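You operate a simulated robot arm through the tools that you are given. There is no shell and no other tool. Be economical: measure what you need, move in short steps, check, and stop when the job is done.

The job below is to be done with a simulated robot arm. You get a single attempt, and the scene is never put back.

JOB
Pull the cross pin, draw the blue stub out of the tube and file its burr off.
Fine: pin in its holder, stub on its rest, file block back.

It is judged by the outcome, as a careful person would: the job done as asked, and still so three seconds after it is handed in. It fails if anything else is knocked over, pushed out of place, dropped, spilled or broken.

ROBOT AND FRAMES
A 6-joint arm with a two-finger parallel gripper, fixed in place. Base frame: the origin is at the foot of the arm, x ahead of it, y to its left, z up. Readings come in mm, rad, newtons and seconds.
With the tool pointing down near the work surface it reaches from about 360 to 820 mm from the base axis. Its first joint turns from -2.897 to 2.897 rad. Payload 3.91 kg.
The tool frame sits at the grasp point between the pads (the TCP): z along the fingers, y along the line on which they close. The tips reach 30 mm beyond it. Largest opening 110 mm; finger width 20, thickness 10; the body of the gripper, 48 by 112 mm, starts 55 mm behind the TCP.
Orientation is told as [roll, pitch, yaw] about the base's x, y, z axes, in that order, counted from this pose: with the fingers straight down and closing along the base's y, the tool's x points along the base's -x, its y along +y and its z along -z.

CONTROLS
- The arm moves only by the tool step_arm. Its arguments are lists of equal length, an entry for each row: "travel": the shift along the base's x, y, z in units of 400 mm (1.0 is 400 mm), a list of three; "turn": the turn, a rotation vector about the base's x, y, z in units of 180 degrees (1.0 is 180 degrees), a list of three; "gripper": the gripper command, from -1 (fully open) to 1 (shut), values between in proportion. In form: {"travel": [[x, y, z], ...], "turn": [[wx, wy, wz], ...], "gripper": [gripper, ...]}. A call has 1 to 20 rows; each row is the pose to reach, as a shift and turn from the pose commanded when the call began. A call with a number of a shift or a turn outside -1 to 1 is refused whole. Each row takes 0.2 s and may step no farther than 50 mm and 0.15 rad from the row before; otherwise, or with a gripper value out of range, the whole call is refused. A pose out of reach is approached as far as the arm can. The call stops where the force on the tool passes 40 N (or 10 N more than at its start, if that is more) or the arm is blocked; 0.2 s more then pass. The fingers move at their own pace (about 45 mm/s each) and stop on an object; they squeeze with about 26 N. The grip force told is the motor's: it shows also when the fingers shut on nothing. Time passes only in rows, and 0.2 s behind the last, so rows that repeat a pose let the fingers close. It gives the time, the measured TCP pose, the force on the tool (base axes), the opening and the grip force at its end, in the units of the frame above (readings bear some noise), and new pictures: "show" is both (left out), scene, wrist or none.
- Cameras (640 x 400 px; columns grow to the right, rows downward): "scene" is fixed at [218.7, -649.4, 1412.4]; the picture's right is [0.98, -0.21, 0.00], its down [-0.08, -0.38, -0.92] and it looks along [0.19, 0.90, -0.39] (base axes); focal length 322 px, centre (320, 200). "wrist" rides on the gripper at [-36, 0, -57] in the tool frame; the picture's right is [0.00, -1.00, 0.00], its down [0.97, 0.00, -0.24] and it looks along [0.24, 0.00, 0.97] (tool axes); focal length 218 px, centre (320, 200). There is no depth. A picture from a camera that has moved, and an enlarged one, comes with that camera's place and axes in the base frame and with its lens.
- move_column(by): slides the trunk up (or, below 0, down) by that many mm; the arm rides with it, the base frame stays. It gives what a move gives, with no picture.
- close_up(camera, box): a new picture of the part [left, top, right, bottom] of that camera's present view, enlarged. It takes no simulated time.
- close_job(): hands the job in; it is judged then, once.

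Work in short steps. Places have to be worked out from the pictures, the camera data and where the tool is seen: move nearer, look again, correct. Check each grasp and each placing, and mend what went wrong. You have 120 turns and 150 pictures in all, those below and enlarged ones among them. Open the gripper and draw the arm clear of the work before you hand the job in, unless the task says otherwise; then end with one line.

The tools are called after "Call:" as a command line: name --argument value ..., lists and objects as JSON in quotes. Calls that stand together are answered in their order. step_arm: Moves the arm, as the interface text tells. Its arguments: {"type":"object","properties":{"travel":{"type":"array","items":{"type":"array","items":{"type":"number"}}},"turn":{"type":"array","items":{"type":"array","items":{"type":"number"}}},"gripper":{"type":"array","items":{"type":"number"}},"show":{"type":"string","enum":["both","scene","wrist","none"]}},"required":["travel","turn","gripper"]} The other tools are called the same way: move_column (by) slides the trunk up or down; close_up (camera, box) takes an enlarged picture of a part of a camera's view; close_job () hands the job in.

At the start:

```text
t: 0.0
ee_pos: [501.7, 198.3, 1184.0]
tcp_rot: [-0.001, 0.001, 0.001]
wrist_force: [0.2, 0.1, 0.0]
finger_gap: 110.1
finger_force: 0.1
trunk travel left (down, up): [-525.0, 85.0]
```

scene: 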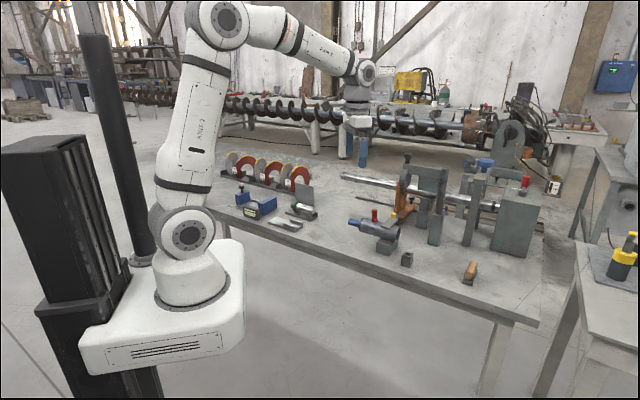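
wrist: 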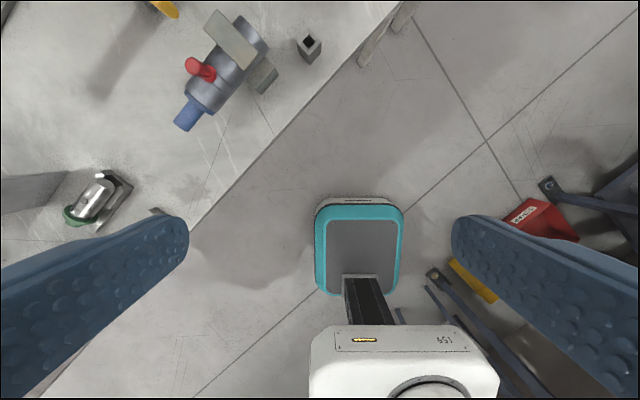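

I'll look closely at the work area first: the tube with red pin and blue stub, the small holder block, and the file (brown handle).

Call:
close_up --camera "scene" --box '[330, 190, 500, 296]'

Call:
close_up --camera "wrist" --box '[140, 0, 360, 138]'

Call:
close_up --camera "scene" --box '[200, 150, 360, 250]'

```text
3.76 times, centred on (415, 243) of scene
camera zoom: at [218.7, -649.4, 1412.4], right [0.98, -0.21, 0.0], down [-0.08, -0.38, -0.92], along [0.19, 0.9, -0.39], focal length 1211 px, centre (-38, 38)
```

zoom: 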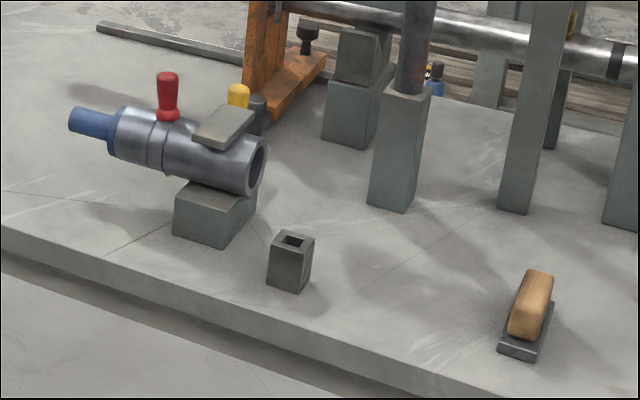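

```text
2.90 times, centred on (250, 69) of wrist
camera zoom: at [537.1, 199.2, 1241.1], right [0.0, -1.0, 0.0], down [-0.97, 0.0, 0.24], along [-0.24, 0.0, -0.97], focal length 633 px, centre (523, 580)
```

zoom: 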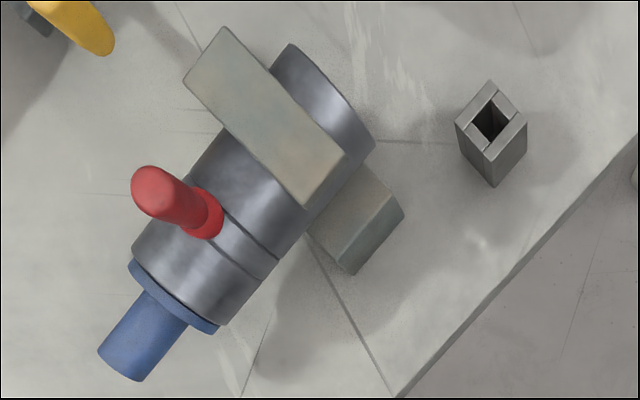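

```text
4.00 times, centred on (280, 200) of scene
camera zoom: at [218.7, -649.4, 1412.4], right [0.98, -0.21, 0.0], down [-0.08, -0.38, -0.92], along [0.19, 0.9, -0.39], focal length 1287 px, centre (480, 200)
```

zoom: 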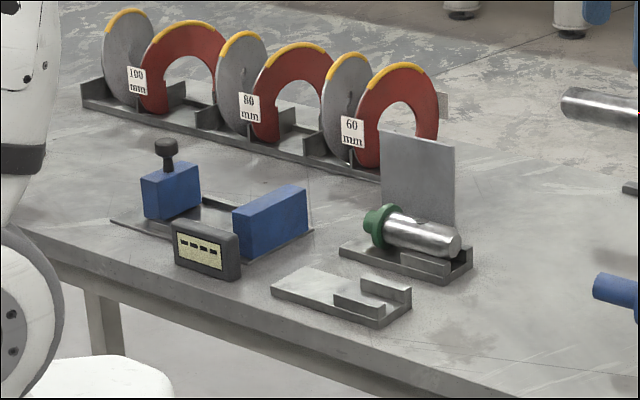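

The pin is at about (646, 371), with its base at z≈863 and top at ≈910. The stub end is near (572, 450, 831), and the holder near (714, 217). I'll move above the tube for a better look.

Call:
step_arm --travel '[[0.05, 0.08, -0.03], [0.1, 0.16, -0.06], [0.15, 0.24, -0.09], [0.19, 0.32, -0.12], [0.22, 0.4, -0.15], [0.25, 0.45, -0.18], [0.25, 0.45, -0.18]]' --turn '[[0, 0, 0], [0, 0, 0], [0, 0, 0], [0, 0, 0], [0, 0, 0], [0, 0, 0], [0, 0, 0]]' --gripper '[-1, -1, -1, -1, -1, -1, -1]'

```text
t: 1.6
ee_pos: [600.4, 380.3, 1111.6]
tcp_rot: [0.0, -0.001, 0.0]
wrist_force: [0.3, 0.2, -0.1]
finger_gap: 110.1
finger_force: 0.1
trunk travel left (down, up): [-525.0, 85.0]
camera wrist: at [636.8, 380.3, 1168.7], right [0.0, -1.0, 0.0], down [-0.97, 0.0, 0.24], along [-0.24, 0.0, -0.97], focal length 218 px, centre (320, 200)
```

scene: 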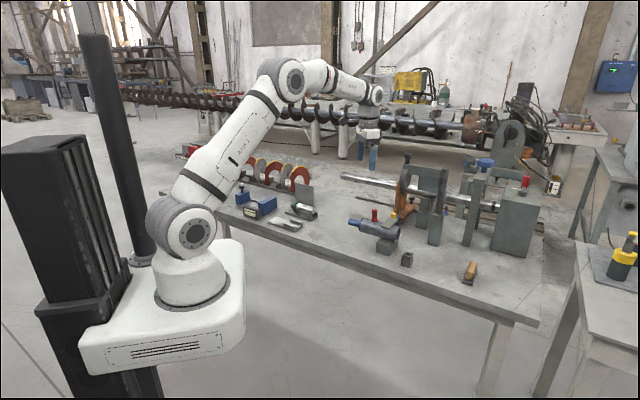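
wrist: 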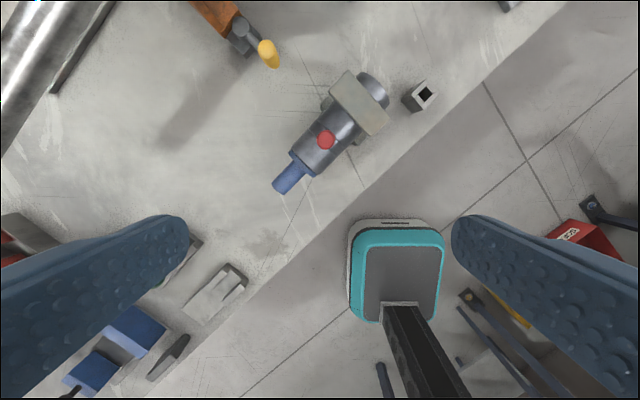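

Call:
close_up --camera "wrist" --box '[250, 50, 450, 200]'

Call:
close_up --camera "wrist" --box '[130, 210, 290, 330]'

```text
2.67 times, centred on (350, 125) of wrist
camera zoom: at [636.8, 380.3, 1168.7], right [0.0, -1.0, 0.0], down [-0.97, 0.0, 0.24], along [-0.24, 0.0, -0.97], focal length 582 px, centre (240, 400)
```

zoom: 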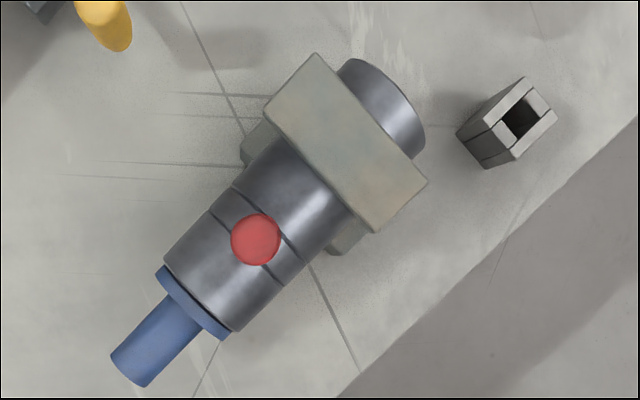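

```text
3.33 times, centred on (210, 270) of wrist
camera zoom: at [636.8, 380.3, 1168.7], right [0.0, -1.0, 0.0], down [-0.97, 0.0, 0.24], along [-0.24, 0.0, -0.97], focal length 728 px, centre (687, -33)
```

zoom: 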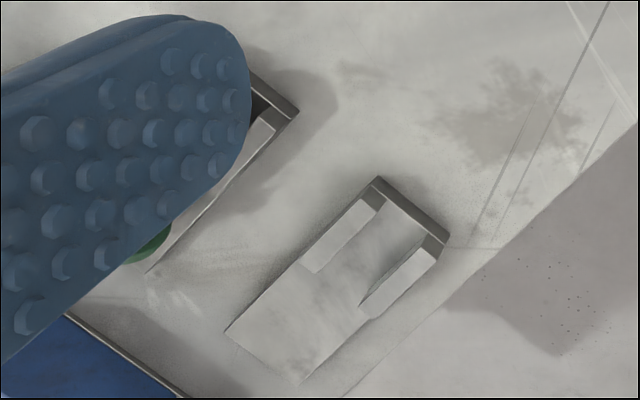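

Axis direction is about (0.70, −0.71) at z≈835, and the pin sits at (644, 373.5). I'll yaw about −44.5° so the fingers close across the tube, and hover above the pin.

Call:
step_arm --travel '[[0.02, -0.003, -0.05], [0.04, -0.006, -0.1], [0.06, -0.009, -0.15], [0.08, -0.012, -0.2], [0.1, -0.015, -0.24], [0.109, -0.017, -0.279], [0.109, -0.017, -0.279]]' --turn '[[0, 0, -0.041], [0, 0, -0.082], [0, 0, -0.123], [0, 0, -0.164], [0, 0, -0.205], [0, 0, -0.247], [0, 0, -0.247]]' --gripper '[-0.5, -0.5, -0.5, -0.5, -0.5, -0.5, -0.5]'

```text
t: 3.2
ee_pos: [646.6, 371.9, 1001.0]
tcp_rot: [0.001, -0.001, -0.778]
wrist_force: [0.0, 1.2, 0.3]
finger_gap: 82.4
finger_force: 0.0
trunk travel left (down, up): [-525.0, 85.0]
camera wrist: at [670.6, 346.8, 1056.6], right [-0.7, -0.71, 0.0], down [-0.69, 0.68, 0.24], along [-0.17, 0.17, -0.97], focal length 218 px, centre (320, 200)
```

scene: 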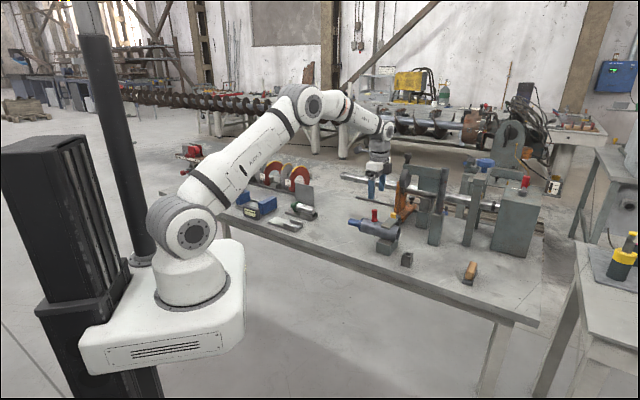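
wrist: 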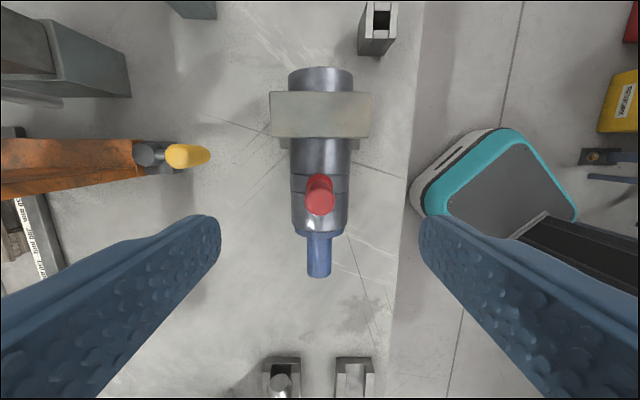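

The pin is centred between the fingers. I'll descend around it so the tips stop just above the tube, and close.

Call:
step_arm --travel '[[0, 0, -0.08], [0, 0, -0.16], [0, 0, -0.22], [0, 0, -0.25], [0, 0, -0.25]]' --turn '[[0, 0, 0], [0, 0, 0], [0, 0, 0], [0, 0, 0], [0, 0, 0]]' --gripper '[-0.5, -0.5, -0.5, -0.5, -0.5]'

```text
t: 4.4
ee_pos: [646.1, 372.0, 900.8]
tcp_rot: [-0.001, 0.001, -0.776]
wrist_force: [0.2, 0.2, 0.2]
finger_gap: 82.7
finger_force: 0.0
trunk travel left (down, up): [-525.0, 85.0]
camera wrist: at [670.5, 346.9, 956.9], right [-0.7, -0.71, 0.0], down [-0.69, 0.68, 0.24], along [-0.17, 0.17, -0.97], focal length 218 px, centre (320, 200)
```

scene: 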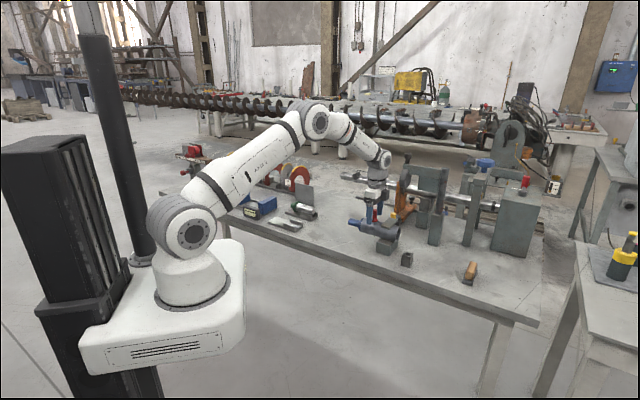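
wrist: 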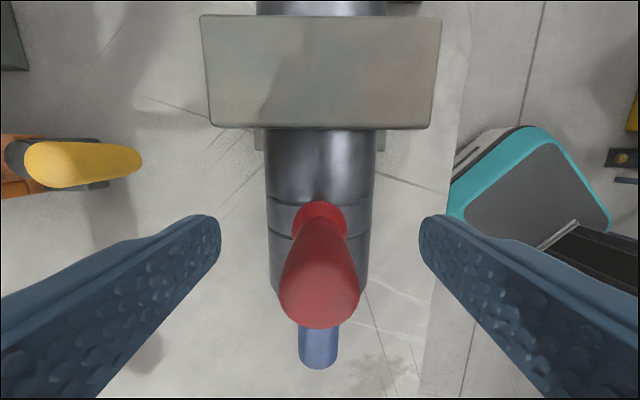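

Pin is between the pads; closing.

Call:
step_arm --travel '[[0, 0, 0], [0, 0, 0], [0, 0, 0], [0, 0, 0], [0, 0, 0], [0, 0, 0]]' --turn '[[0, 0, 0], [0, 0, 0], [0, 0, 0], [0, 0, 0], [0, 0, 0], [0, 0, 0]]' --gripper '[1, 1, 1, 1, 1, 1]' --show "none"

Call:
step_arm --travel '[[0, 0, 0.02], [0, 0, 0.05], [0, 0, 0.1], [0, 0, 0.15], [0, 0, 0.2], [0, 0, 0.25], [0, 0, 0.25]]' --turn '[[0, 0, 0], [0, 0, 0], [0, 0, 0], [0, 0, 0], [0, 0, 0], [0, 0, 0], [0, 0, 0]]' --gripper '[1, 1, 1, 1, 1, 1, 1]'

```text
t: 5.8
ee_pos: [644.5, 371.8, 900.2]
tcp_rot: [-0.001, 0.001, -0.776]
wrist_force: [0.4, -0.1, 0.4]
finger_gap: 20.0
finger_force: 25.7
trunk travel left (down, up): [-525.0, 85.0]
```

```text
t: 7.4
ee_pos: [645.7, 371.6, 1000.4]
tcp_rot: [0.0, -0.001, -0.778]
wrist_force: [0.3, -0.1, -1.2]
finger_gap: 20.5
finger_force: 25.9
trunk travel left (down, up): [-525.0, 85.0]
camera wrist: at [670.6, 346.8, 1057.2], right [-0.7, -0.71, 0.0], down [-0.69, 0.68, 0.24], along [-0.17, 0.17, -0.97], focal length 218 px, centre (320, 200)
```

scene: 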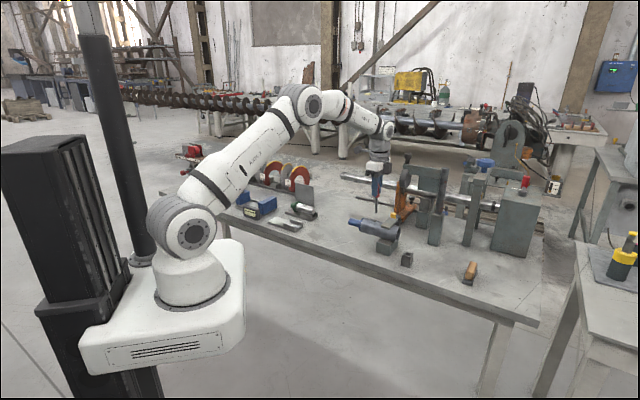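
wrist: 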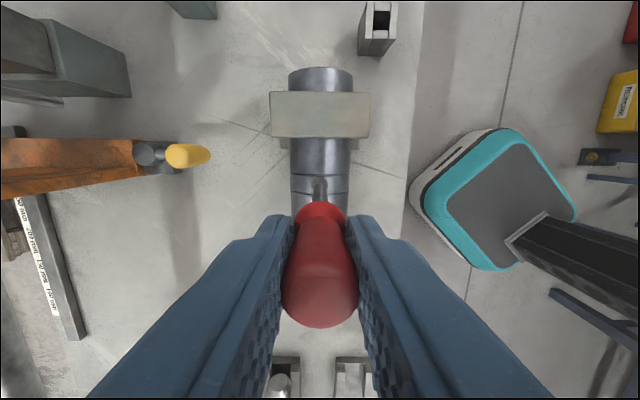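

The pin is drawn out. I'll look at its length and at the holder.

Call:
close_up --camera "scene" --box '[340, 150, 440, 280]'

Call:
close_up --camera "wrist" --box '[270, 0, 430, 220]'

```text
3.08 times, centred on (390, 215) of scene
camera zoom: at [218.7, -649.4, 1412.4], right [0.98, -0.21, 0.0], down [-0.08, -0.38, -0.92], along [0.19, 0.9, -0.39], focal length 990 px, centre (105, 154)
```

zoom: 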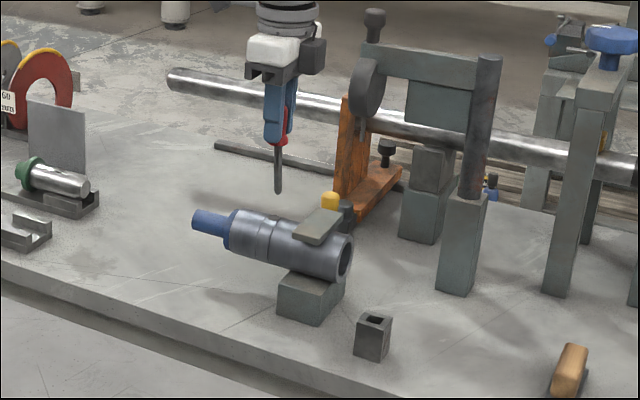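

```text
1.82 times, centred on (350, 110) of wrist
camera zoom: at [670.6, 346.8, 1057.2], right [-0.7, -0.71, 0.0], down [-0.69, 0.68, 0.24], along [-0.17, 0.17, -0.97], focal length 397 px, centre (266, 364)
```

zoom: 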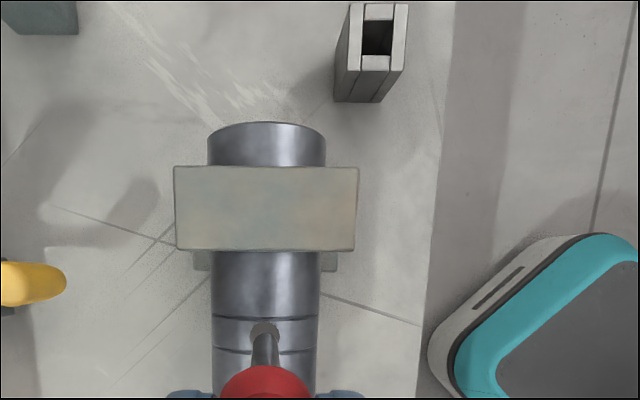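

Call:
close_up --camera "wrist" --box '[280, 150, 360, 230]'

Call:
close_up --camera "scene" --box '[350, 160, 400, 220]'

```text
5.00 times, centred on (320, 190) of wrist
camera zoom: at [670.6, 346.8, 1057.2], right [-0.7, -0.71, 0.0], down [-0.69, 0.68, 0.24], along [-0.17, 0.17, -0.97], focal length 1091 px, centre (320, 250)
```

zoom: 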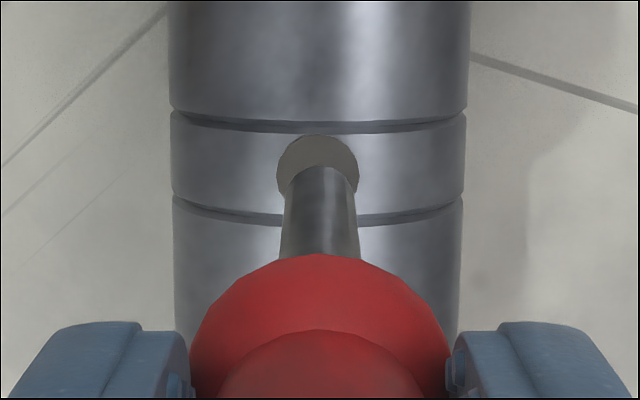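

```text
6.67 times, centred on (375, 190) of scene
camera zoom: at [218.7, -649.4, 1412.4], right [0.98, -0.21, 0.0], down [-0.08, -0.38, -0.92], along [0.19, 0.9, -0.39], focal length 2144 px, centre (-47, 267)
```

zoom: 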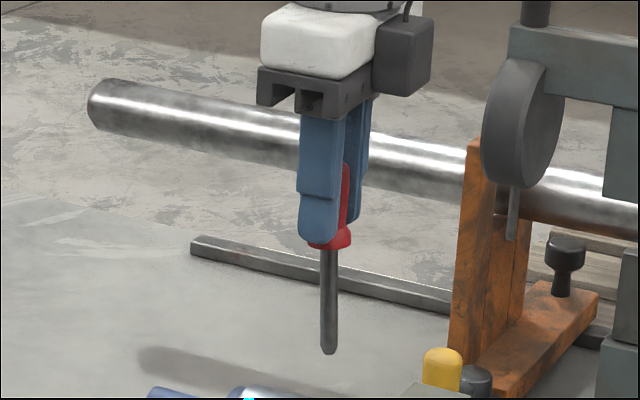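

The pin shank is about 12 mm wide, with its tip about 100 mm below the TCP. The holder mouth triangulates to (714, 218, 806). I'll carry the pin there and hover.

Call:
step_arm --travel '[[0.03, -0.06, 0], [0.07, -0.16, 0], [0.11, -0.26, 0], [0.15, -0.34, 0], [0.168, -0.38, 0], [0.168, -0.38, -0.08], [0.168, -0.38, -0.15], [0.168, -0.38, -0.17], [0.168, -0.38, -0.17]]' --turn '[[0, 0, 0], [0, 0, 0], [0, 0, 0], [0, 0, 0], [0, 0, 0], [0, 0, 0], [0, 0, 0], [0, 0, 0], [0, 0, 0]]' --gripper '[1, 1, 1, 1, 1, 1, 1, 1, 1]' --show "none"

Call:
close_up --camera "wrist" --box '[260, 130, 380, 230]'

Call:
close_up --camera "scene" --box '[380, 200, 440, 270]'

```text
t: 9.4
ee_pos: [713.8, 220.5, 931.4]
tcp_rot: [0.0, 0.0, -0.778]
wrist_force: [-0.2, -0.2, -0.1]
finger_gap: 20.3
finger_force: 26.5
trunk travel left (down, up): [-525.0, 85.0]
```

```text
4.00 times, centred on (320, 180) of wrist
camera zoom: at [737.7, 195.1, 988.4], right [-0.7, -0.71, 0.0], down [-0.69, 0.68, 0.24], along [-0.17, 0.17, -0.97], focal length 873 px, centre (320, 280)
```

zoom: 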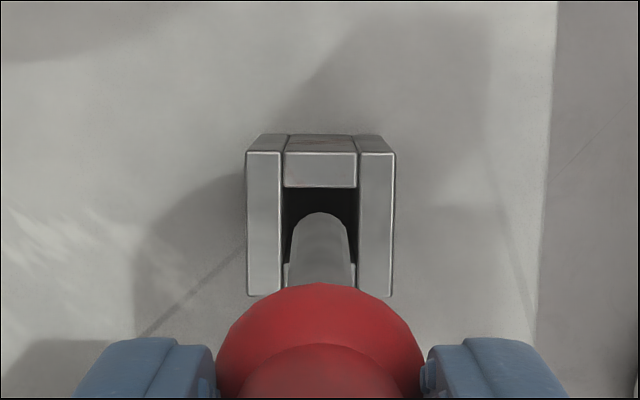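

```text
5.71 times, centred on (410, 235) of scene
camera zoom: at [218.7, -649.4, 1412.4], right [0.98, -0.21, 0.0], down [-0.08, -0.38, -0.92], along [0.19, 0.9, -0.39], focal length 1838 px, centre (-194, 0)
```

zoom: 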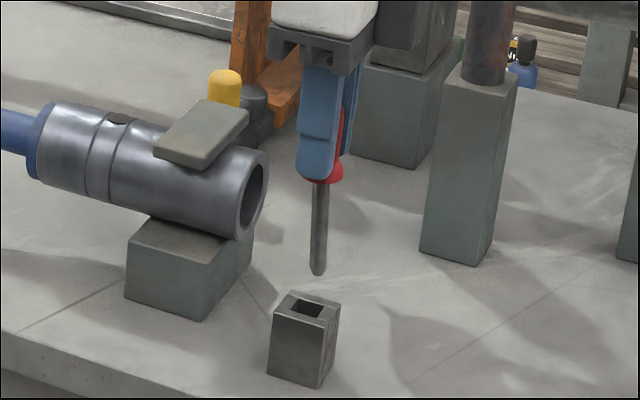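

The pin tip sits about 2.5 mm too far along (+x, −y) relative to the hole centre. I'll correct that and lower it slightly into the mouth.

Call:
step_arm --travel '[[-0.0045, 0.0045, 0], [-0.0045, 0.0045, -0.03], [-0.0045, 0.0045, -0.06], [-0.0045, 0.0045, -0.085], [-0.0045, 0.0045, -0.085]]' --turn '[[0, 0, 0], [0, 0, 0], [0, 0, 0], [0, 0, 0], [0, 0, 0]]' --gripper '[1, 1, 1, 1, 1]' --show "none"

Call:
close_up --camera "wrist" --box '[260, 130, 380, 230]'

Call:
close_up --camera "scene" --box '[380, 200, 440, 270]'

```text
t: 10.6
ee_pos: [712.4, 223.1, 897.3]
tcp_rot: [0.001, 0.0, -0.777]
wrist_force: [0.8, -0.8, -1.3]
finger_gap: 20.1
finger_force: 26.0
trunk travel left (down, up): [-525.0, 85.0]
```

```text
4.00 times, centred on (320, 180) of wrist
camera zoom: at [736.1, 196.9, 954.7], right [-0.7, -0.71, 0.0], down [-0.69, 0.68, 0.24], along [-0.17, 0.17, -0.97], focal length 873 px, centre (320, 280)
```

zoom: 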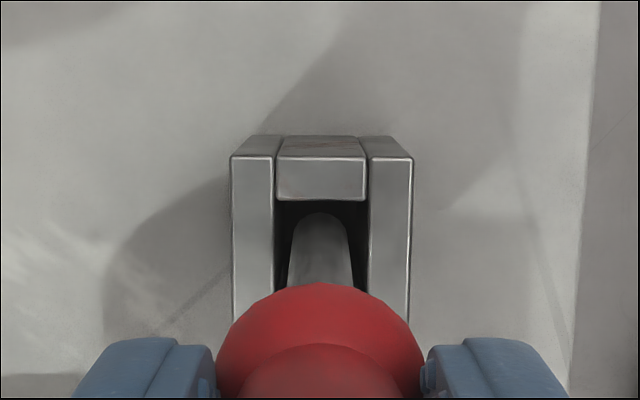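

```text
5.71 times, centred on (410, 235) of scene
camera zoom: at [218.7, -649.4, 1412.4], right [0.98, -0.21, 0.0], down [-0.08, -0.38, -0.92], along [0.19, 0.9, -0.39], focal length 1838 px, centre (-194, 0)
```

zoom: 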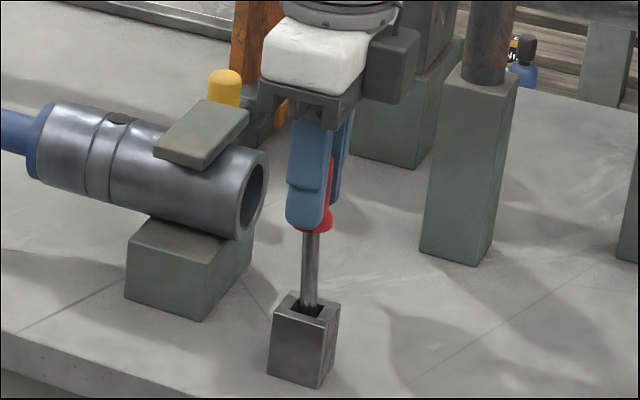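

The tip has entered the hole with little force, so I'll continue down.

Call:
step_arm --travel '[[0, 0, -0.025], [0, 0, -0.05], [0, 0, -0.07], [0, 0, -0.08], [0, 0, -0.084], [0, 0, -0.084]]' --turn '[[0, 0, 0], [0, 0, 0], [0, 0, 0], [0, 0, 0], [0, 0, 0], [0, 0, 0]]' --gripper '[1, 1, 1, 1, 1, 1]' --show "none"

Call:
close_up --camera "scene" --box '[380, 200, 440, 270]'

```text
t: 12.0
ee_pos: [711.6, 222.8, 864.0]
tcp_rot: [0.0, -0.001, -0.776]
wrist_force: [-0.1, -0.3, -1.0]
finger_gap: 20.2
finger_force: 25.8
trunk travel left (down, up): [-525.0, 85.0]
```

```text
5.71 times, centred on (410, 235) of scene
camera zoom: at [218.7, -649.4, 1412.4], right [0.98, -0.21, 0.0], down [-0.08, -0.38, -0.92], along [0.19, 0.9, -0.39], focal length 1838 px, centre (-194, 0)
```

zoom: 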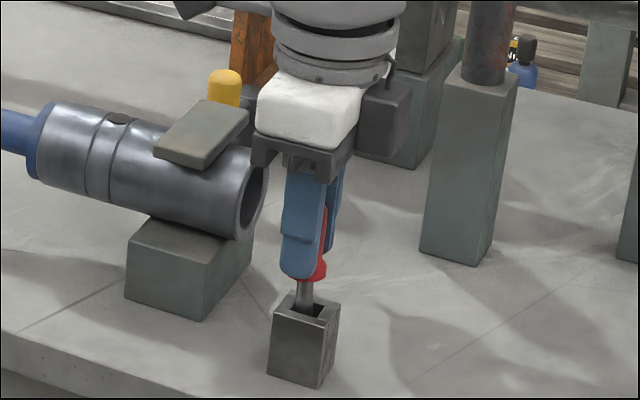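

Call:
step_arm --travel '[[0, 0, -0.006], [0, 0, -0.012], [0, 0, -0.018], [0, 0, -0.024], [0, 0, -0.03], [0, 0, -0.036], [0, 0, -0.042]]' --turn '[[0, 0, 0], [0, 0, 0], [0, 0, 0], [0, 0, 0], [0, 0, 0], [0, 0, 0], [0, 0, 0]]' --gripper '[1, 1, 1, 1, 1, 1, 1]' --show "none"

Call:
close_up --camera "scene" --box '[380, 200, 440, 270]'

```text
t: 13.6
ee_pos: [708.3, 221.4, 846.0]
tcp_rot: [-0.001, 0.0, -0.776]
wrist_force: [1.0, 0.8, 12.4]
finger_gap: 22.8
finger_force: 25.7
trunk travel left (down, up): [-525.0, 85.0]
```

```text
5.71 times, centred on (410, 235) of scene
camera zoom: at [218.7, -649.4, 1412.4], right [0.98, -0.21, 0.0], down [-0.08, -0.38, -0.92], along [0.19, 0.9, -0.39], focal length 1838 px, centre (-194, 0)
```

zoom: 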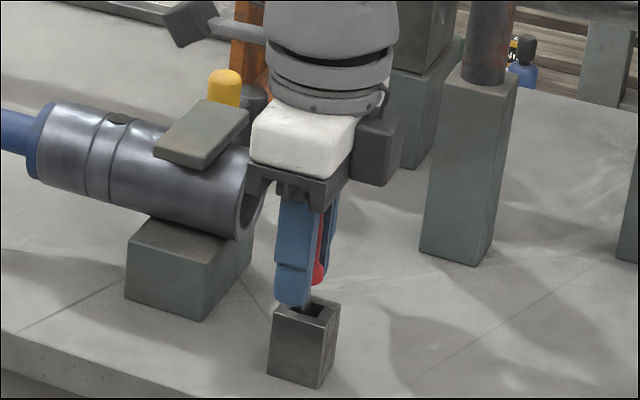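

The pin bottomed and the fingers slid slightly down its head. I'll release it and back straight up.

Call:
step_arm --travel '[[0, 0, 0], [0, 0, 0], [0, 0, 0], [0, 0, 0.05], [0, 0, 0.12], [0, 0, 0.22], [0, 0, 0.32], [0, 0, 0.4], [0, 0, 0.4]]' --turn '[[0, 0, 0], [0, 0, 0], [0, 0, 0], [0, 0, 0], [0, 0, 0], [0, 0, 0], [0, 0, 0], [0, 0, 0], [0, 0, 0]]' --gripper '[-0.2, -0.2, -0.2, -0.2, -0.2, -0.2, -0.2, -0.2, -0.2]'

Call:
close_up --camera "scene" --box '[340, 195, 440, 270]'

```text
t: 15.6
ee_pos: [711.2, 222.6, 1008.4]
tcp_rot: [0.0, 0.002, -0.776]
wrist_force: [-0.9, 0.2, -0.8]
finger_gap: 65.9
finger_force: 0.0
trunk travel left (down, up): [-525.0, 85.0]
camera wrist: at [735.9, 196.7, 1065.1], right [-0.7, -0.71, 0.0], down [-0.69, 0.68, 0.24], along [-0.17, 0.17, -0.97], focal length 218 px, centre (320, 200)
```

scene: 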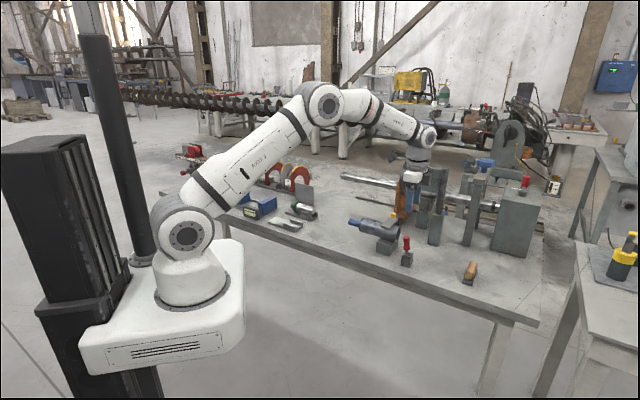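
wrist: 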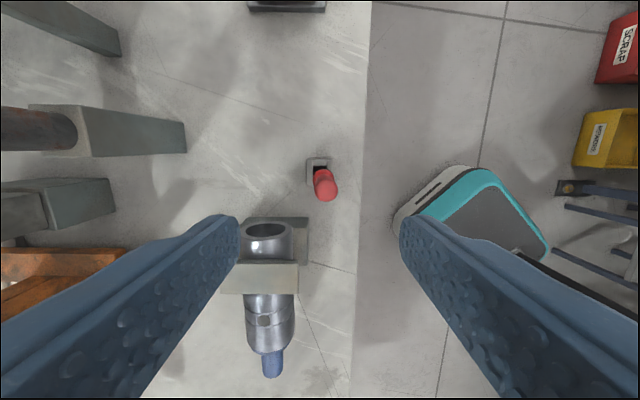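

```text
5.33 times, centred on (390, 232) of scene
camera zoom: at [218.7, -649.4, 1412.4], right [0.98, -0.21, 0.0], down [-0.08, -0.38, -0.92], along [0.19, 0.9, -0.39], focal length 1716 px, centre (-53, 27)
```

zoom: 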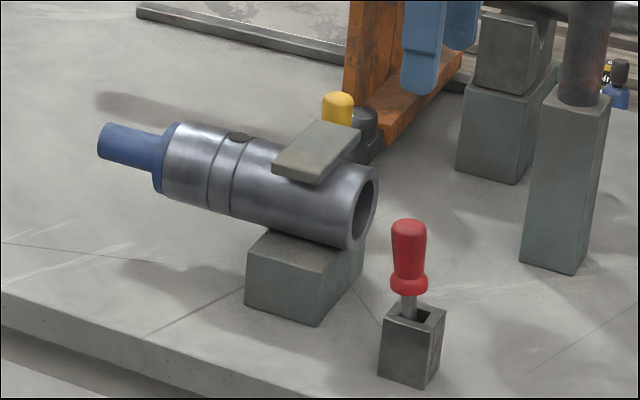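

The pin stands in its holder. Before grasping the stub I'll study how the green stub sits on its own rest.

Call:
close_up --camera "scene" --box '[260, 180, 325, 235]'

Call:
step_arm --travel '[[-0.06, 0.1, 0], [-0.12, 0.2, 0], [-0.18, 0.3, 0], [-0.24, 0.4, 0], [-0.298, 0.509, 0], [-0.298, 0.509, 0]]' --turn '[[0, 0, 0], [0, 0, 0], [0, 0, 0], [0, 0, 0], [0, 0, 0], [0, 0, 0]]' --gripper '[-0.2, -0.2, -0.2, -0.2, -0.2, -0.2]' --show "wrist"

```text
7.27 times, centred on (292, 208) of scene
camera zoom: at [218.7, -649.4, 1412.4], right [0.98, -0.21, 0.0], down [-0.08, -0.38, -0.92], along [0.19, 0.9, -0.39], focal length 2339 px, centre (520, 146)
```

zoom: 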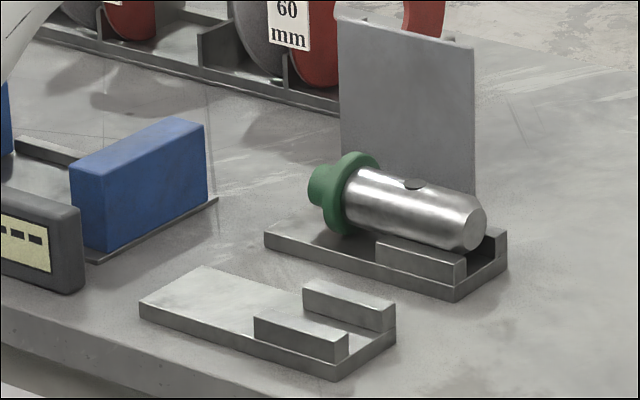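

```text
t: 17.0
ee_pos: [593.4, 425.9, 1007.9]
tcp_rot: [0.0, 0.0, -0.778]
wrist_force: [0.0, 0.4, -0.3]
finger_gap: 65.9
finger_force: 0.1
trunk travel left (down, up): [-525.0, 85.0]
camera wrist: at [617.5, 400.5, 1064.7], right [-0.7, -0.71, 0.0], down [-0.69, 0.68, 0.24], along [-0.17, 0.17, -0.97], focal length 218 px, centre (320, 200)
```

wrist: 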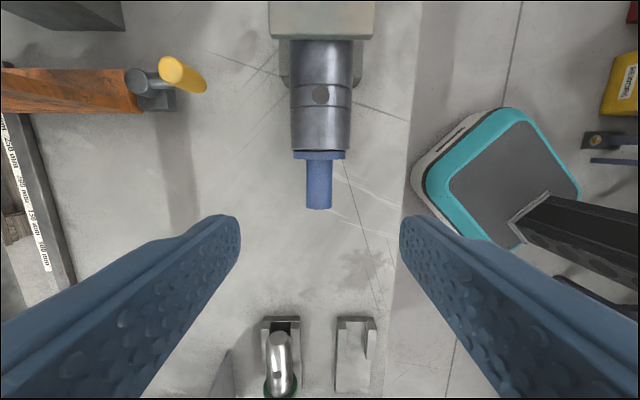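

The green stub rests with its flange behind the rails and its shaft between them, cross-hole up. The blue tail spans roughly (570, 448) to (609, 409). I'll grip it a little above its axis so the tips clear the rest plate later.

Call:
step_arm --travel '[[-0.005, 0.005, -0.1], [-0.005, 0.005, -0.2], [-0.005, 0.005, -0.3], [-0.005, 0.005, -0.38], [-0.005, 0.005, -0.4075], [-0.005, 0.005, -0.4075]]' --turn '[[0, 0, 0], [0, 0, 0], [0, 0, 0], [0, 0, 0], [0, 0, 0], [0, 0, 0]]' --gripper '[-0.2, -0.2, -0.2, -0.2, -0.2, -0.2]'

Call:
close_up --camera "scene" --box '[330, 190, 420, 260]'

```text
t: 18.4
ee_pos: [589.3, 429.3, 843.7]
tcp_rot: [0.0, -0.001, -0.776]
wrist_force: [0.0, 0.7, 0.1]
finger_gap: 66.2
finger_force: 0.0
trunk travel left (down, up): [-525.0, 85.0]
camera wrist: at [614.8, 403.1, 901.7], right [-0.7, -0.71, 0.0], down [-0.69, 0.68, 0.24], along [-0.17, 0.17, -0.97], focal length 218 px, centre (320, 200)
```

scene: 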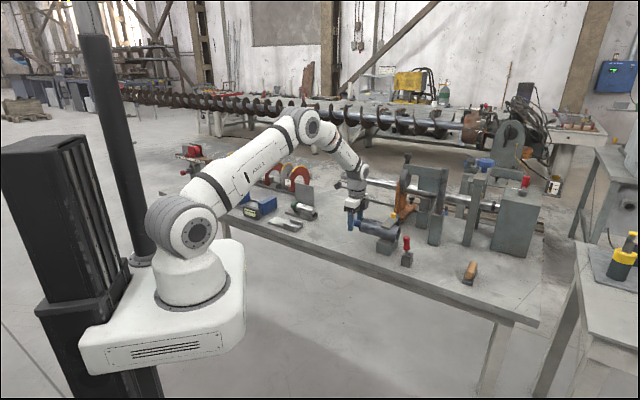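
wrist: 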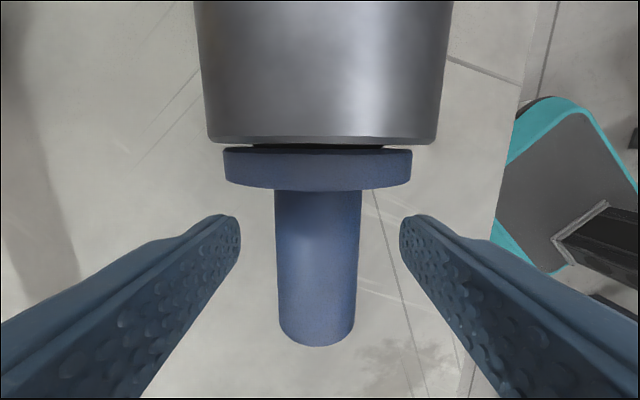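

```text
5.71 times, centred on (375, 225) of scene
camera zoom: at [218.7, -649.4, 1412.4], right [0.98, -0.21, 0.0], down [-0.08, -0.38, -0.92], along [0.19, 0.9, -0.39], focal length 1838 px, centre (6, 57)
```

zoom: 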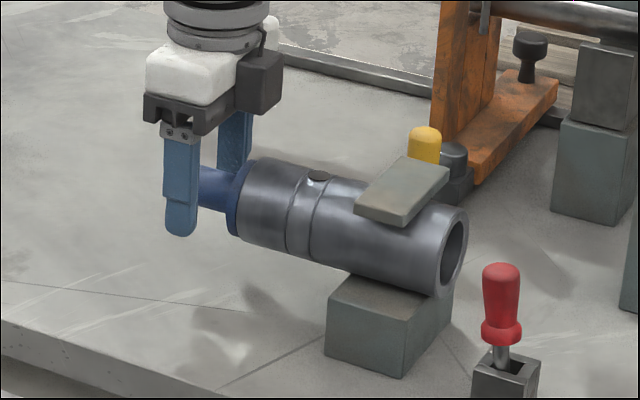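

Well centred. I'll close on the tail, then draw gently along the axis.

Call:
step_arm --travel '[[0, 0, 0], [0, 0, 0], [0, 0, 0], [0, 0, 0], [0, 0, 0]]' --turn '[[0, 0, 0], [0, 0, 0], [0, 0, 0], [0, 0, 0], [0, 0, 0]]' --gripper '[1, 1, 1, 1, 1]' --show "none"

Call:
step_arm --travel '[[-0.008, 0.008, 0], [-0.018, 0.018, 0], [-0.035, 0.035, 0], [-0.053, 0.053, 0], [-0.07, 0.07, 0], [-0.07, 0.07, 0]]' --turn '[[0, 0, 0], [0, 0, 0], [0, 0, 0], [0, 0, 0], [0, 0, 0], [0, 0, 0]]' --gripper '[1, 1, 1, 1, 1, 1]' --show "wrist"

Call:
close_up --camera "scene" --box '[330, 190, 420, 260]'

```text
t: 19.6
ee_pos: [589.5, 429.5, 845.5]
tcp_rot: [0.0, 0.002, -0.775]
wrist_force: [-1.8, -2.4, -0.1]
finger_gap: 24.2
finger_force: 26.0
trunk travel left (down, up): [-525.0, 85.0]
```

```text
t: 21.0
ee_pos: [562.5, 456.4, 843.3]
tcp_rot: [0.0, -0.001, -0.778]
wrist_force: [1.4, 0.3, 0.5]
finger_gap: 23.8
finger_force: 26.5
trunk travel left (down, up): [-525.0, 85.0]
camera wrist: at [586.6, 431.1, 901.8], right [-0.7, -0.71, 0.0], down [-0.69, 0.68, 0.24], along [-0.17, 0.17, -0.97], focal length 218 px, centre (320, 200)
```

wrist: 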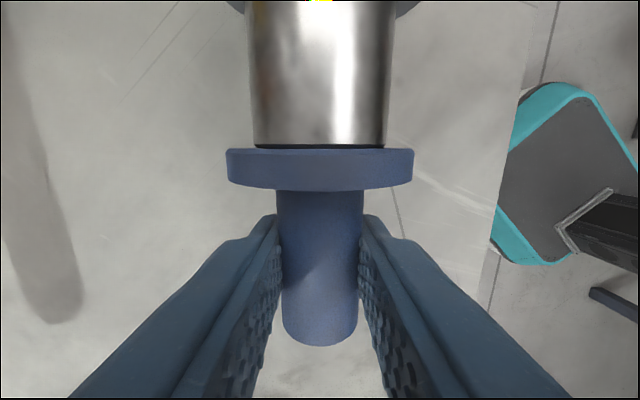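

```text
5.71 times, centred on (375, 225) of scene
camera zoom: at [218.7, -649.4, 1412.4], right [0.98, -0.21, 0.0], down [-0.08, -0.38, -0.92], along [0.19, 0.9, -0.39], focal length 1838 px, centre (6, 57)
```

zoom: 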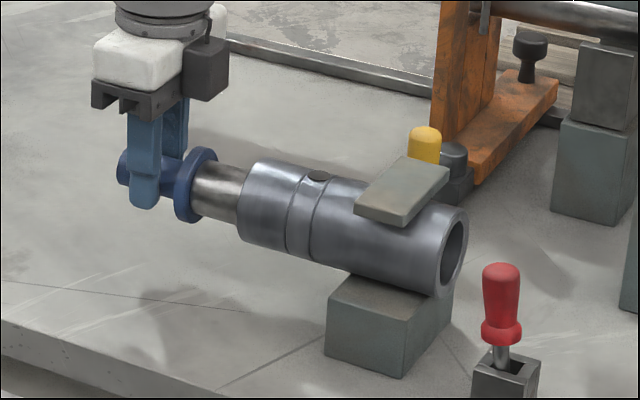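

It slides freely. I'll continue drawing out along the axis.

Call:
step_arm --travel '[[-0.018, 0.018, 0], [-0.036, 0.036, 0], [-0.054, 0.054, 0], [-0.072, 0.072, 0], [-0.09, 0.09, 0], [-0.108, 0.108, 0], [-0.126, 0.126, 0], [-0.144, 0.144, 0], [-0.144, 0.144, 0]]' --turn '[[0, 0, 0], [0, 0, 0], [0, 0, 0], [0, 0, 0], [0, 0, 0], [0, 0, 0], [0, 0, 0], [0, 0, 0], [0, 0, 0]]' --gripper '[1, 1, 1, 1, 1, 1, 1, 1, 1]' --show "wrist"

Call:
close_up --camera "scene" --box '[310, 180, 410, 260]'

```text
t: 23.0
ee_pos: [504.8, 514.2, 844.4]
tcp_rot: [-0.001, 0.001, -0.776]
wrist_force: [0.3, 0.1, -0.9]
finger_gap: 23.9
finger_force: 25.9
trunk travel left (down, up): [-525.0, 85.0]
camera wrist: at [529.7, 489.0, 901.2], right [-0.7, -0.71, 0.0], down [-0.69, 0.68, 0.24], along [-0.17, 0.17, -0.97], focal length 218 px, centre (320, 200)
```

wrist: 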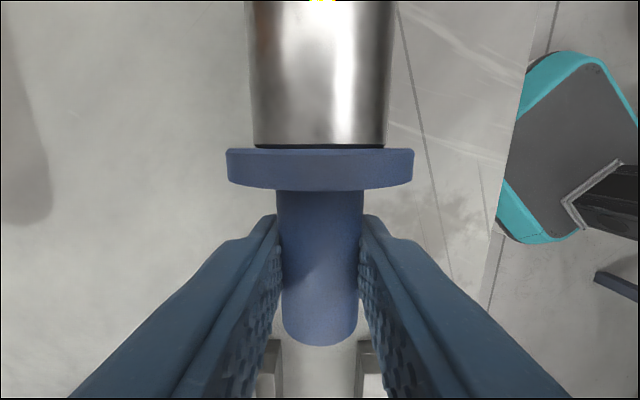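

```text
5.00 times, centred on (360, 220) of scene
camera zoom: at [218.7, -649.4, 1412.4], right [0.98, -0.21, 0.0], down [-0.08, -0.38, -0.92], along [0.19, 0.9, -0.39], focal length 1608 px, centre (120, 100)
```

zoom: 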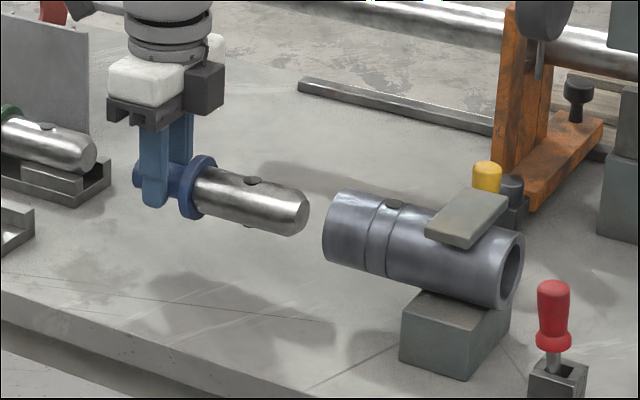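

The stub is clear of the tube. I'll look closely for the burr; there's a hint of something under the shaft.

Call:
close_up --camera "scene" --box '[335, 205, 385, 240]'

```text
11.43 times, centred on (360, 222) of scene
camera zoom: at [218.7, -649.4, 1412.4], right [0.98, -0.21, 0.0], down [-0.08, -0.38, -0.92], along [0.19, 0.9, -0.39], focal length 3676 px, centre (-137, -57)
```

zoom: 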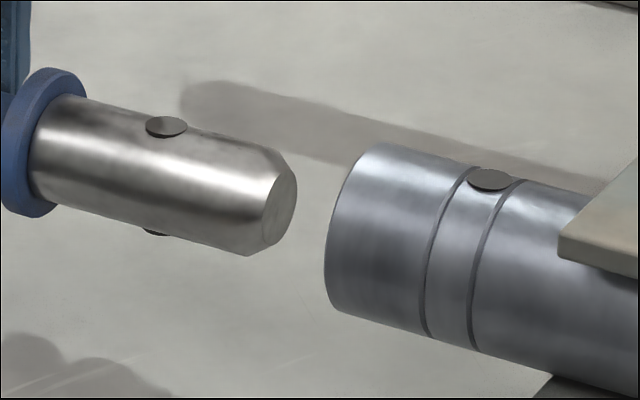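

The cross hole shows top and bottom, but no burr is visible from this side. I'll lift the stub nearer the scene camera and yaw it −90° to see the far flank.

Call:
step_arm --travel '[[0, 0, 0.08], [0, 0, 0.16], [0, -0.03, 0.24], [0, -0.07, 0.32], [0, -0.11, 0.38], [0, -0.15, 0.42], [0, -0.19, 0.45], [0, -0.23, 0.45], [0, -0.27, 0.45], [0, -0.31, 0.45], [0, -0.35, 0.45], [0, -0.38, 0.45], [0, -0.4, 0.45], [0, -0.4, 0.45]]' --turn '[[0, 0, 0], [0, 0, -0.04], [0, 0, -0.08], [0, 0, -0.12], [0, 0, -0.16], [0, 0, -0.2], [0, 0, -0.24], [0, 0, -0.28], [0, 0, -0.32], [0, 0, -0.36], [0, 0, -0.4], [0, 0, -0.44], [0, 0, -0.48], [0, 0, -0.5]]' --gripper '[1, 1, 1, 1, 1, 1, 1, 1, 1, 1, 1, 1, 1, 1]'

```text
t: 26.0
ee_pos: [504.0, 354.3, 1025.0]
tcp_rot: [-0.006, -0.001, -2.345]
wrist_force: [-0.6, -0.2, -9.7]
finger_gap: 23.9
finger_force: 26.0
trunk travel left (down, up): [-525.0, 85.0]
camera wrist: at [479.3, 327.6, 1081.5], right [-0.72, 0.7, 0.01], down [0.68, 0.69, 0.24], along [0.16, 0.18, -0.97], focal length 218 px, centre (320, 200)
```

scene: 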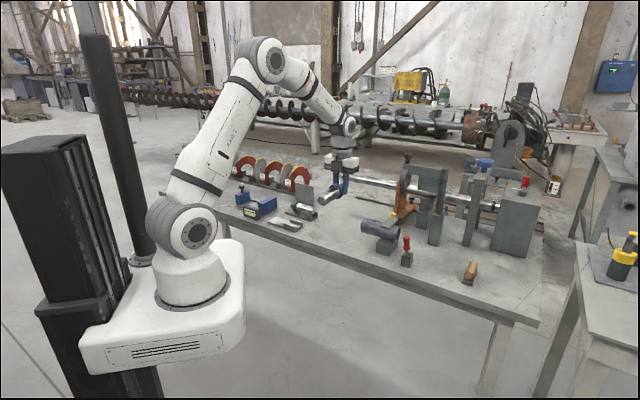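
wrist: 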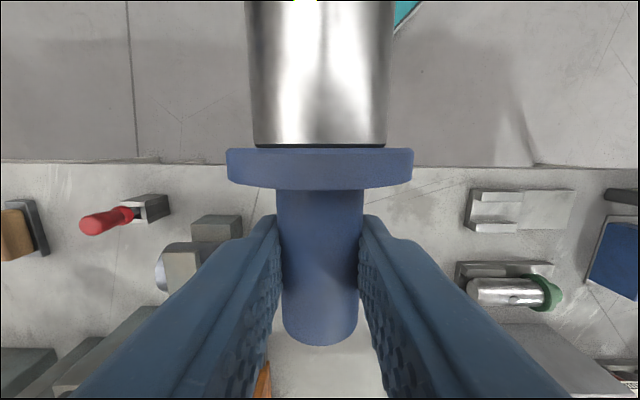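

Call:
close_up --camera "scene" --box '[305, 160, 365, 215]'

Call:
close_up --camera "wrist" --box '[220, 0, 420, 160]'

```text
7.27 times, centred on (335, 188) of scene
camera zoom: at [218.7, -649.4, 1412.4], right [0.98, -0.21, 0.0], down [-0.08, -0.38, -0.92], along [0.19, 0.9, -0.39], focal length 2339 px, centre (211, 291)
```

zoom: 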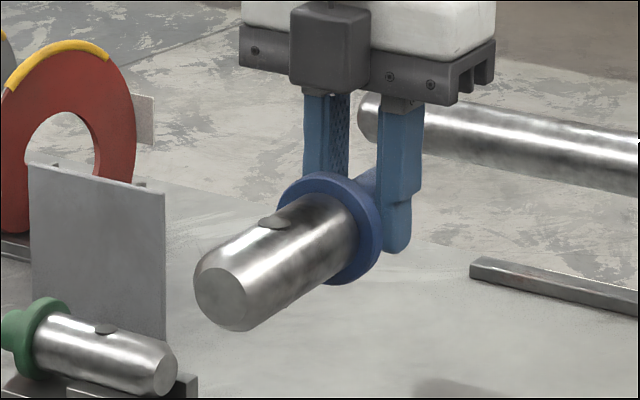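

```text
2.50 times, centred on (320, 80) of wrist
camera zoom: at [479.3, 327.6, 1081.5], right [-0.72, 0.7, 0.01], down [0.68, 0.69, 0.24], along [0.16, 0.18, -0.97], focal length 546 px, centre (320, 500)
```

zoom: 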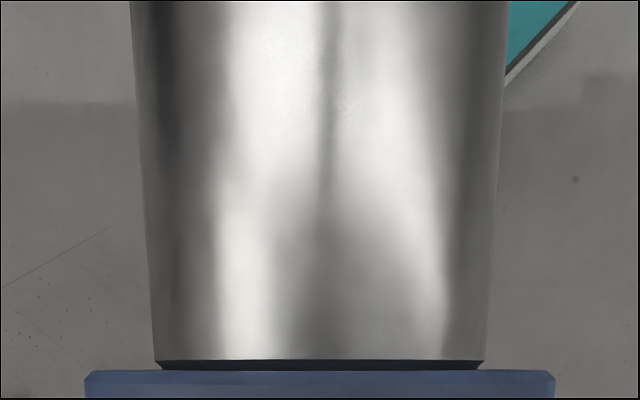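

Call:
close_up --camera "scene" --box '[320, 180, 344, 208]'

Call:
close_up --camera "scene" --box '[335, 175, 365, 203]'

```text
14.29 times, centred on (332, 194) of scene
camera zoom: at [218.7, -649.4, 1412.4], right [0.98, -0.21, 0.0], down [-0.08, -0.38, -0.92], along [0.19, 0.9, -0.39], focal length 4595 px, centre (149, 286)
```

zoom: 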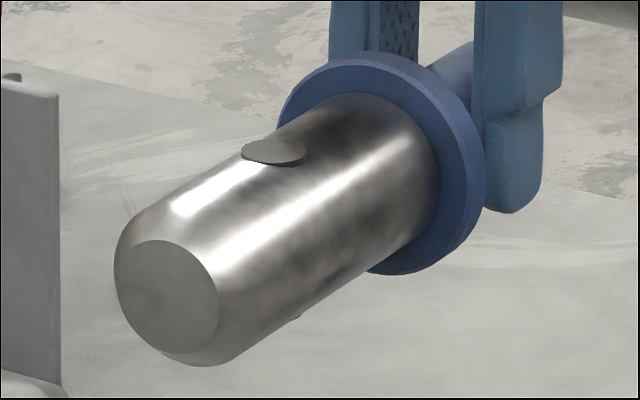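

```text
14.29 times, centred on (350, 189) of scene
camera zoom: at [218.7, -649.4, 1412.4], right [0.98, -0.21, 0.0], down [-0.08, -0.38, -0.92], along [0.19, 0.9, -0.39], focal length 4595 px, centre (-109, 357)
```

zoom: 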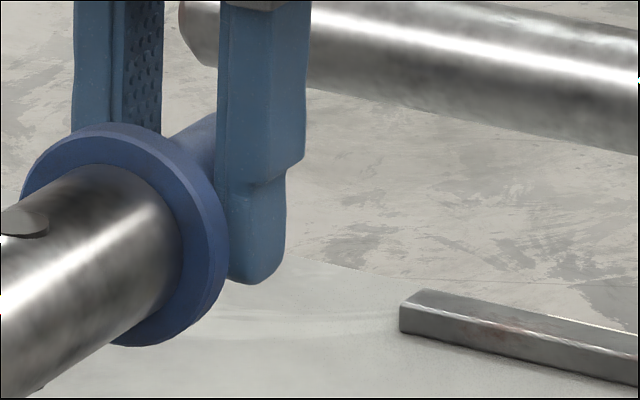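

The flanks, top and end face look clean, so the burr is likely underneath. I'll tilt the tool so the underside faces the scene camera.

Call:
step_arm --travel '[[0, -0.03, 0.02], [0, -0.06, 0.04], [0, -0.09, 0.06], [0, -0.12, 0.08], [0, -0.15, 0.1], [0, -0.18, 0.12], [0, -0.2, 0.14], [0, -0.2, 0.14], [0, -0.2, 0.14]]' --turn '[[-0.045, 0, 0], [-0.09, 0, 0], [-0.135, 0, 0], [-0.18, 0, 0], [-0.225, 0, 0], [-0.27, 0, 0], [-0.315, 0, 0], [-0.36, 0, 0], [-0.36, 0, 0]]' --gripper '[1, 1, 1, 1, 1, 1, 1, 1, 1]' --show "scene"

```text
t: 28.0
ee_pos: [592.7, 293.0, 1121.6]
tcp_rot: [0.972, -0.706, -2.715]
wrist_force: [-0.6, 0.8, -9.2]
finger_gap: 23.8
finger_force: 26.0
out of reach, approached as far as the arm can: row 1, 2, 3, 4, 5, 6, 7, 8, 9
trunk travel left (down, up): [-525.0, 85.0]
```

scene: 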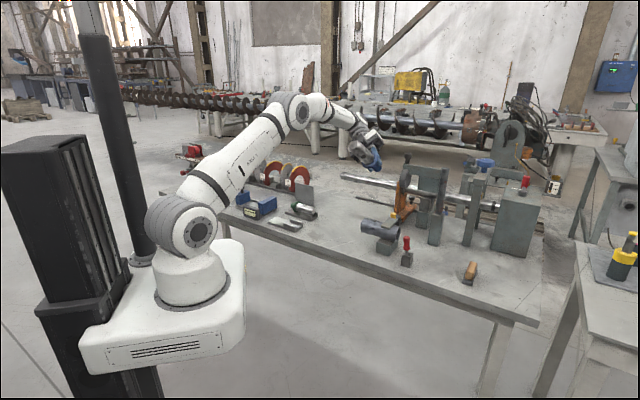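

Call:
close_up --camera "scene" --box '[340, 120, 400, 180]'

```text
6.67 times, centred on (370, 150) of scene
camera zoom: at [218.7, -649.4, 1412.4], right [0.98, -0.21, 0.0], down [-0.08, -0.38, -0.92], along [0.19, 0.9, -0.39], focal length 2144 px, centre (-13, 533)
```

zoom: 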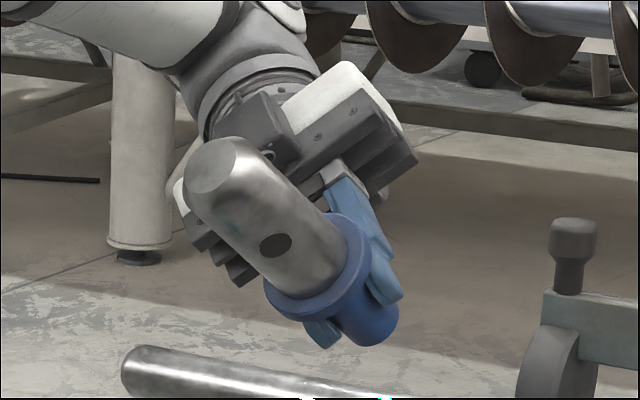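

Call:
close_up --camera "scene" --box '[354, 136, 382, 156]'

Call:
close_up --camera "scene" --box '[362, 148, 384, 164]'

```text
16.00 times, centred on (368, 146) of scene
camera zoom: at [218.7, -649.4, 1412.4], right [0.98, -0.21, 0.0], down [-0.08, -0.38, -0.92], along [0.19, 0.9, -0.39], focal length 5147 px, centre (-448, 1064)
```

zoom: 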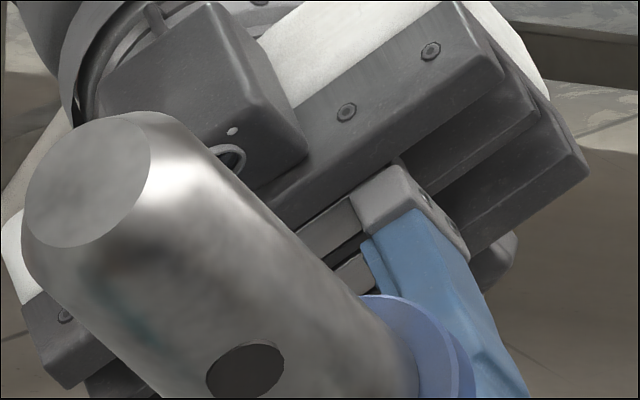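

```text
16.00 times, centred on (373, 156) of scene
camera zoom: at [218.7, -649.4, 1412.4], right [0.98, -0.21, 0.0], down [-0.08, -0.38, -0.92], along [0.19, 0.9, -0.39], focal length 5147 px, centre (-528, 904)
```

zoom: 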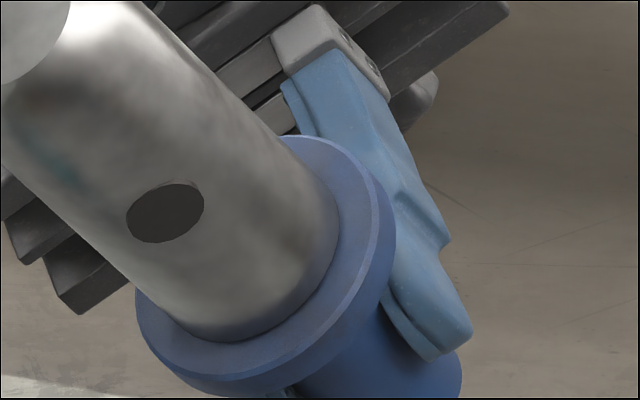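

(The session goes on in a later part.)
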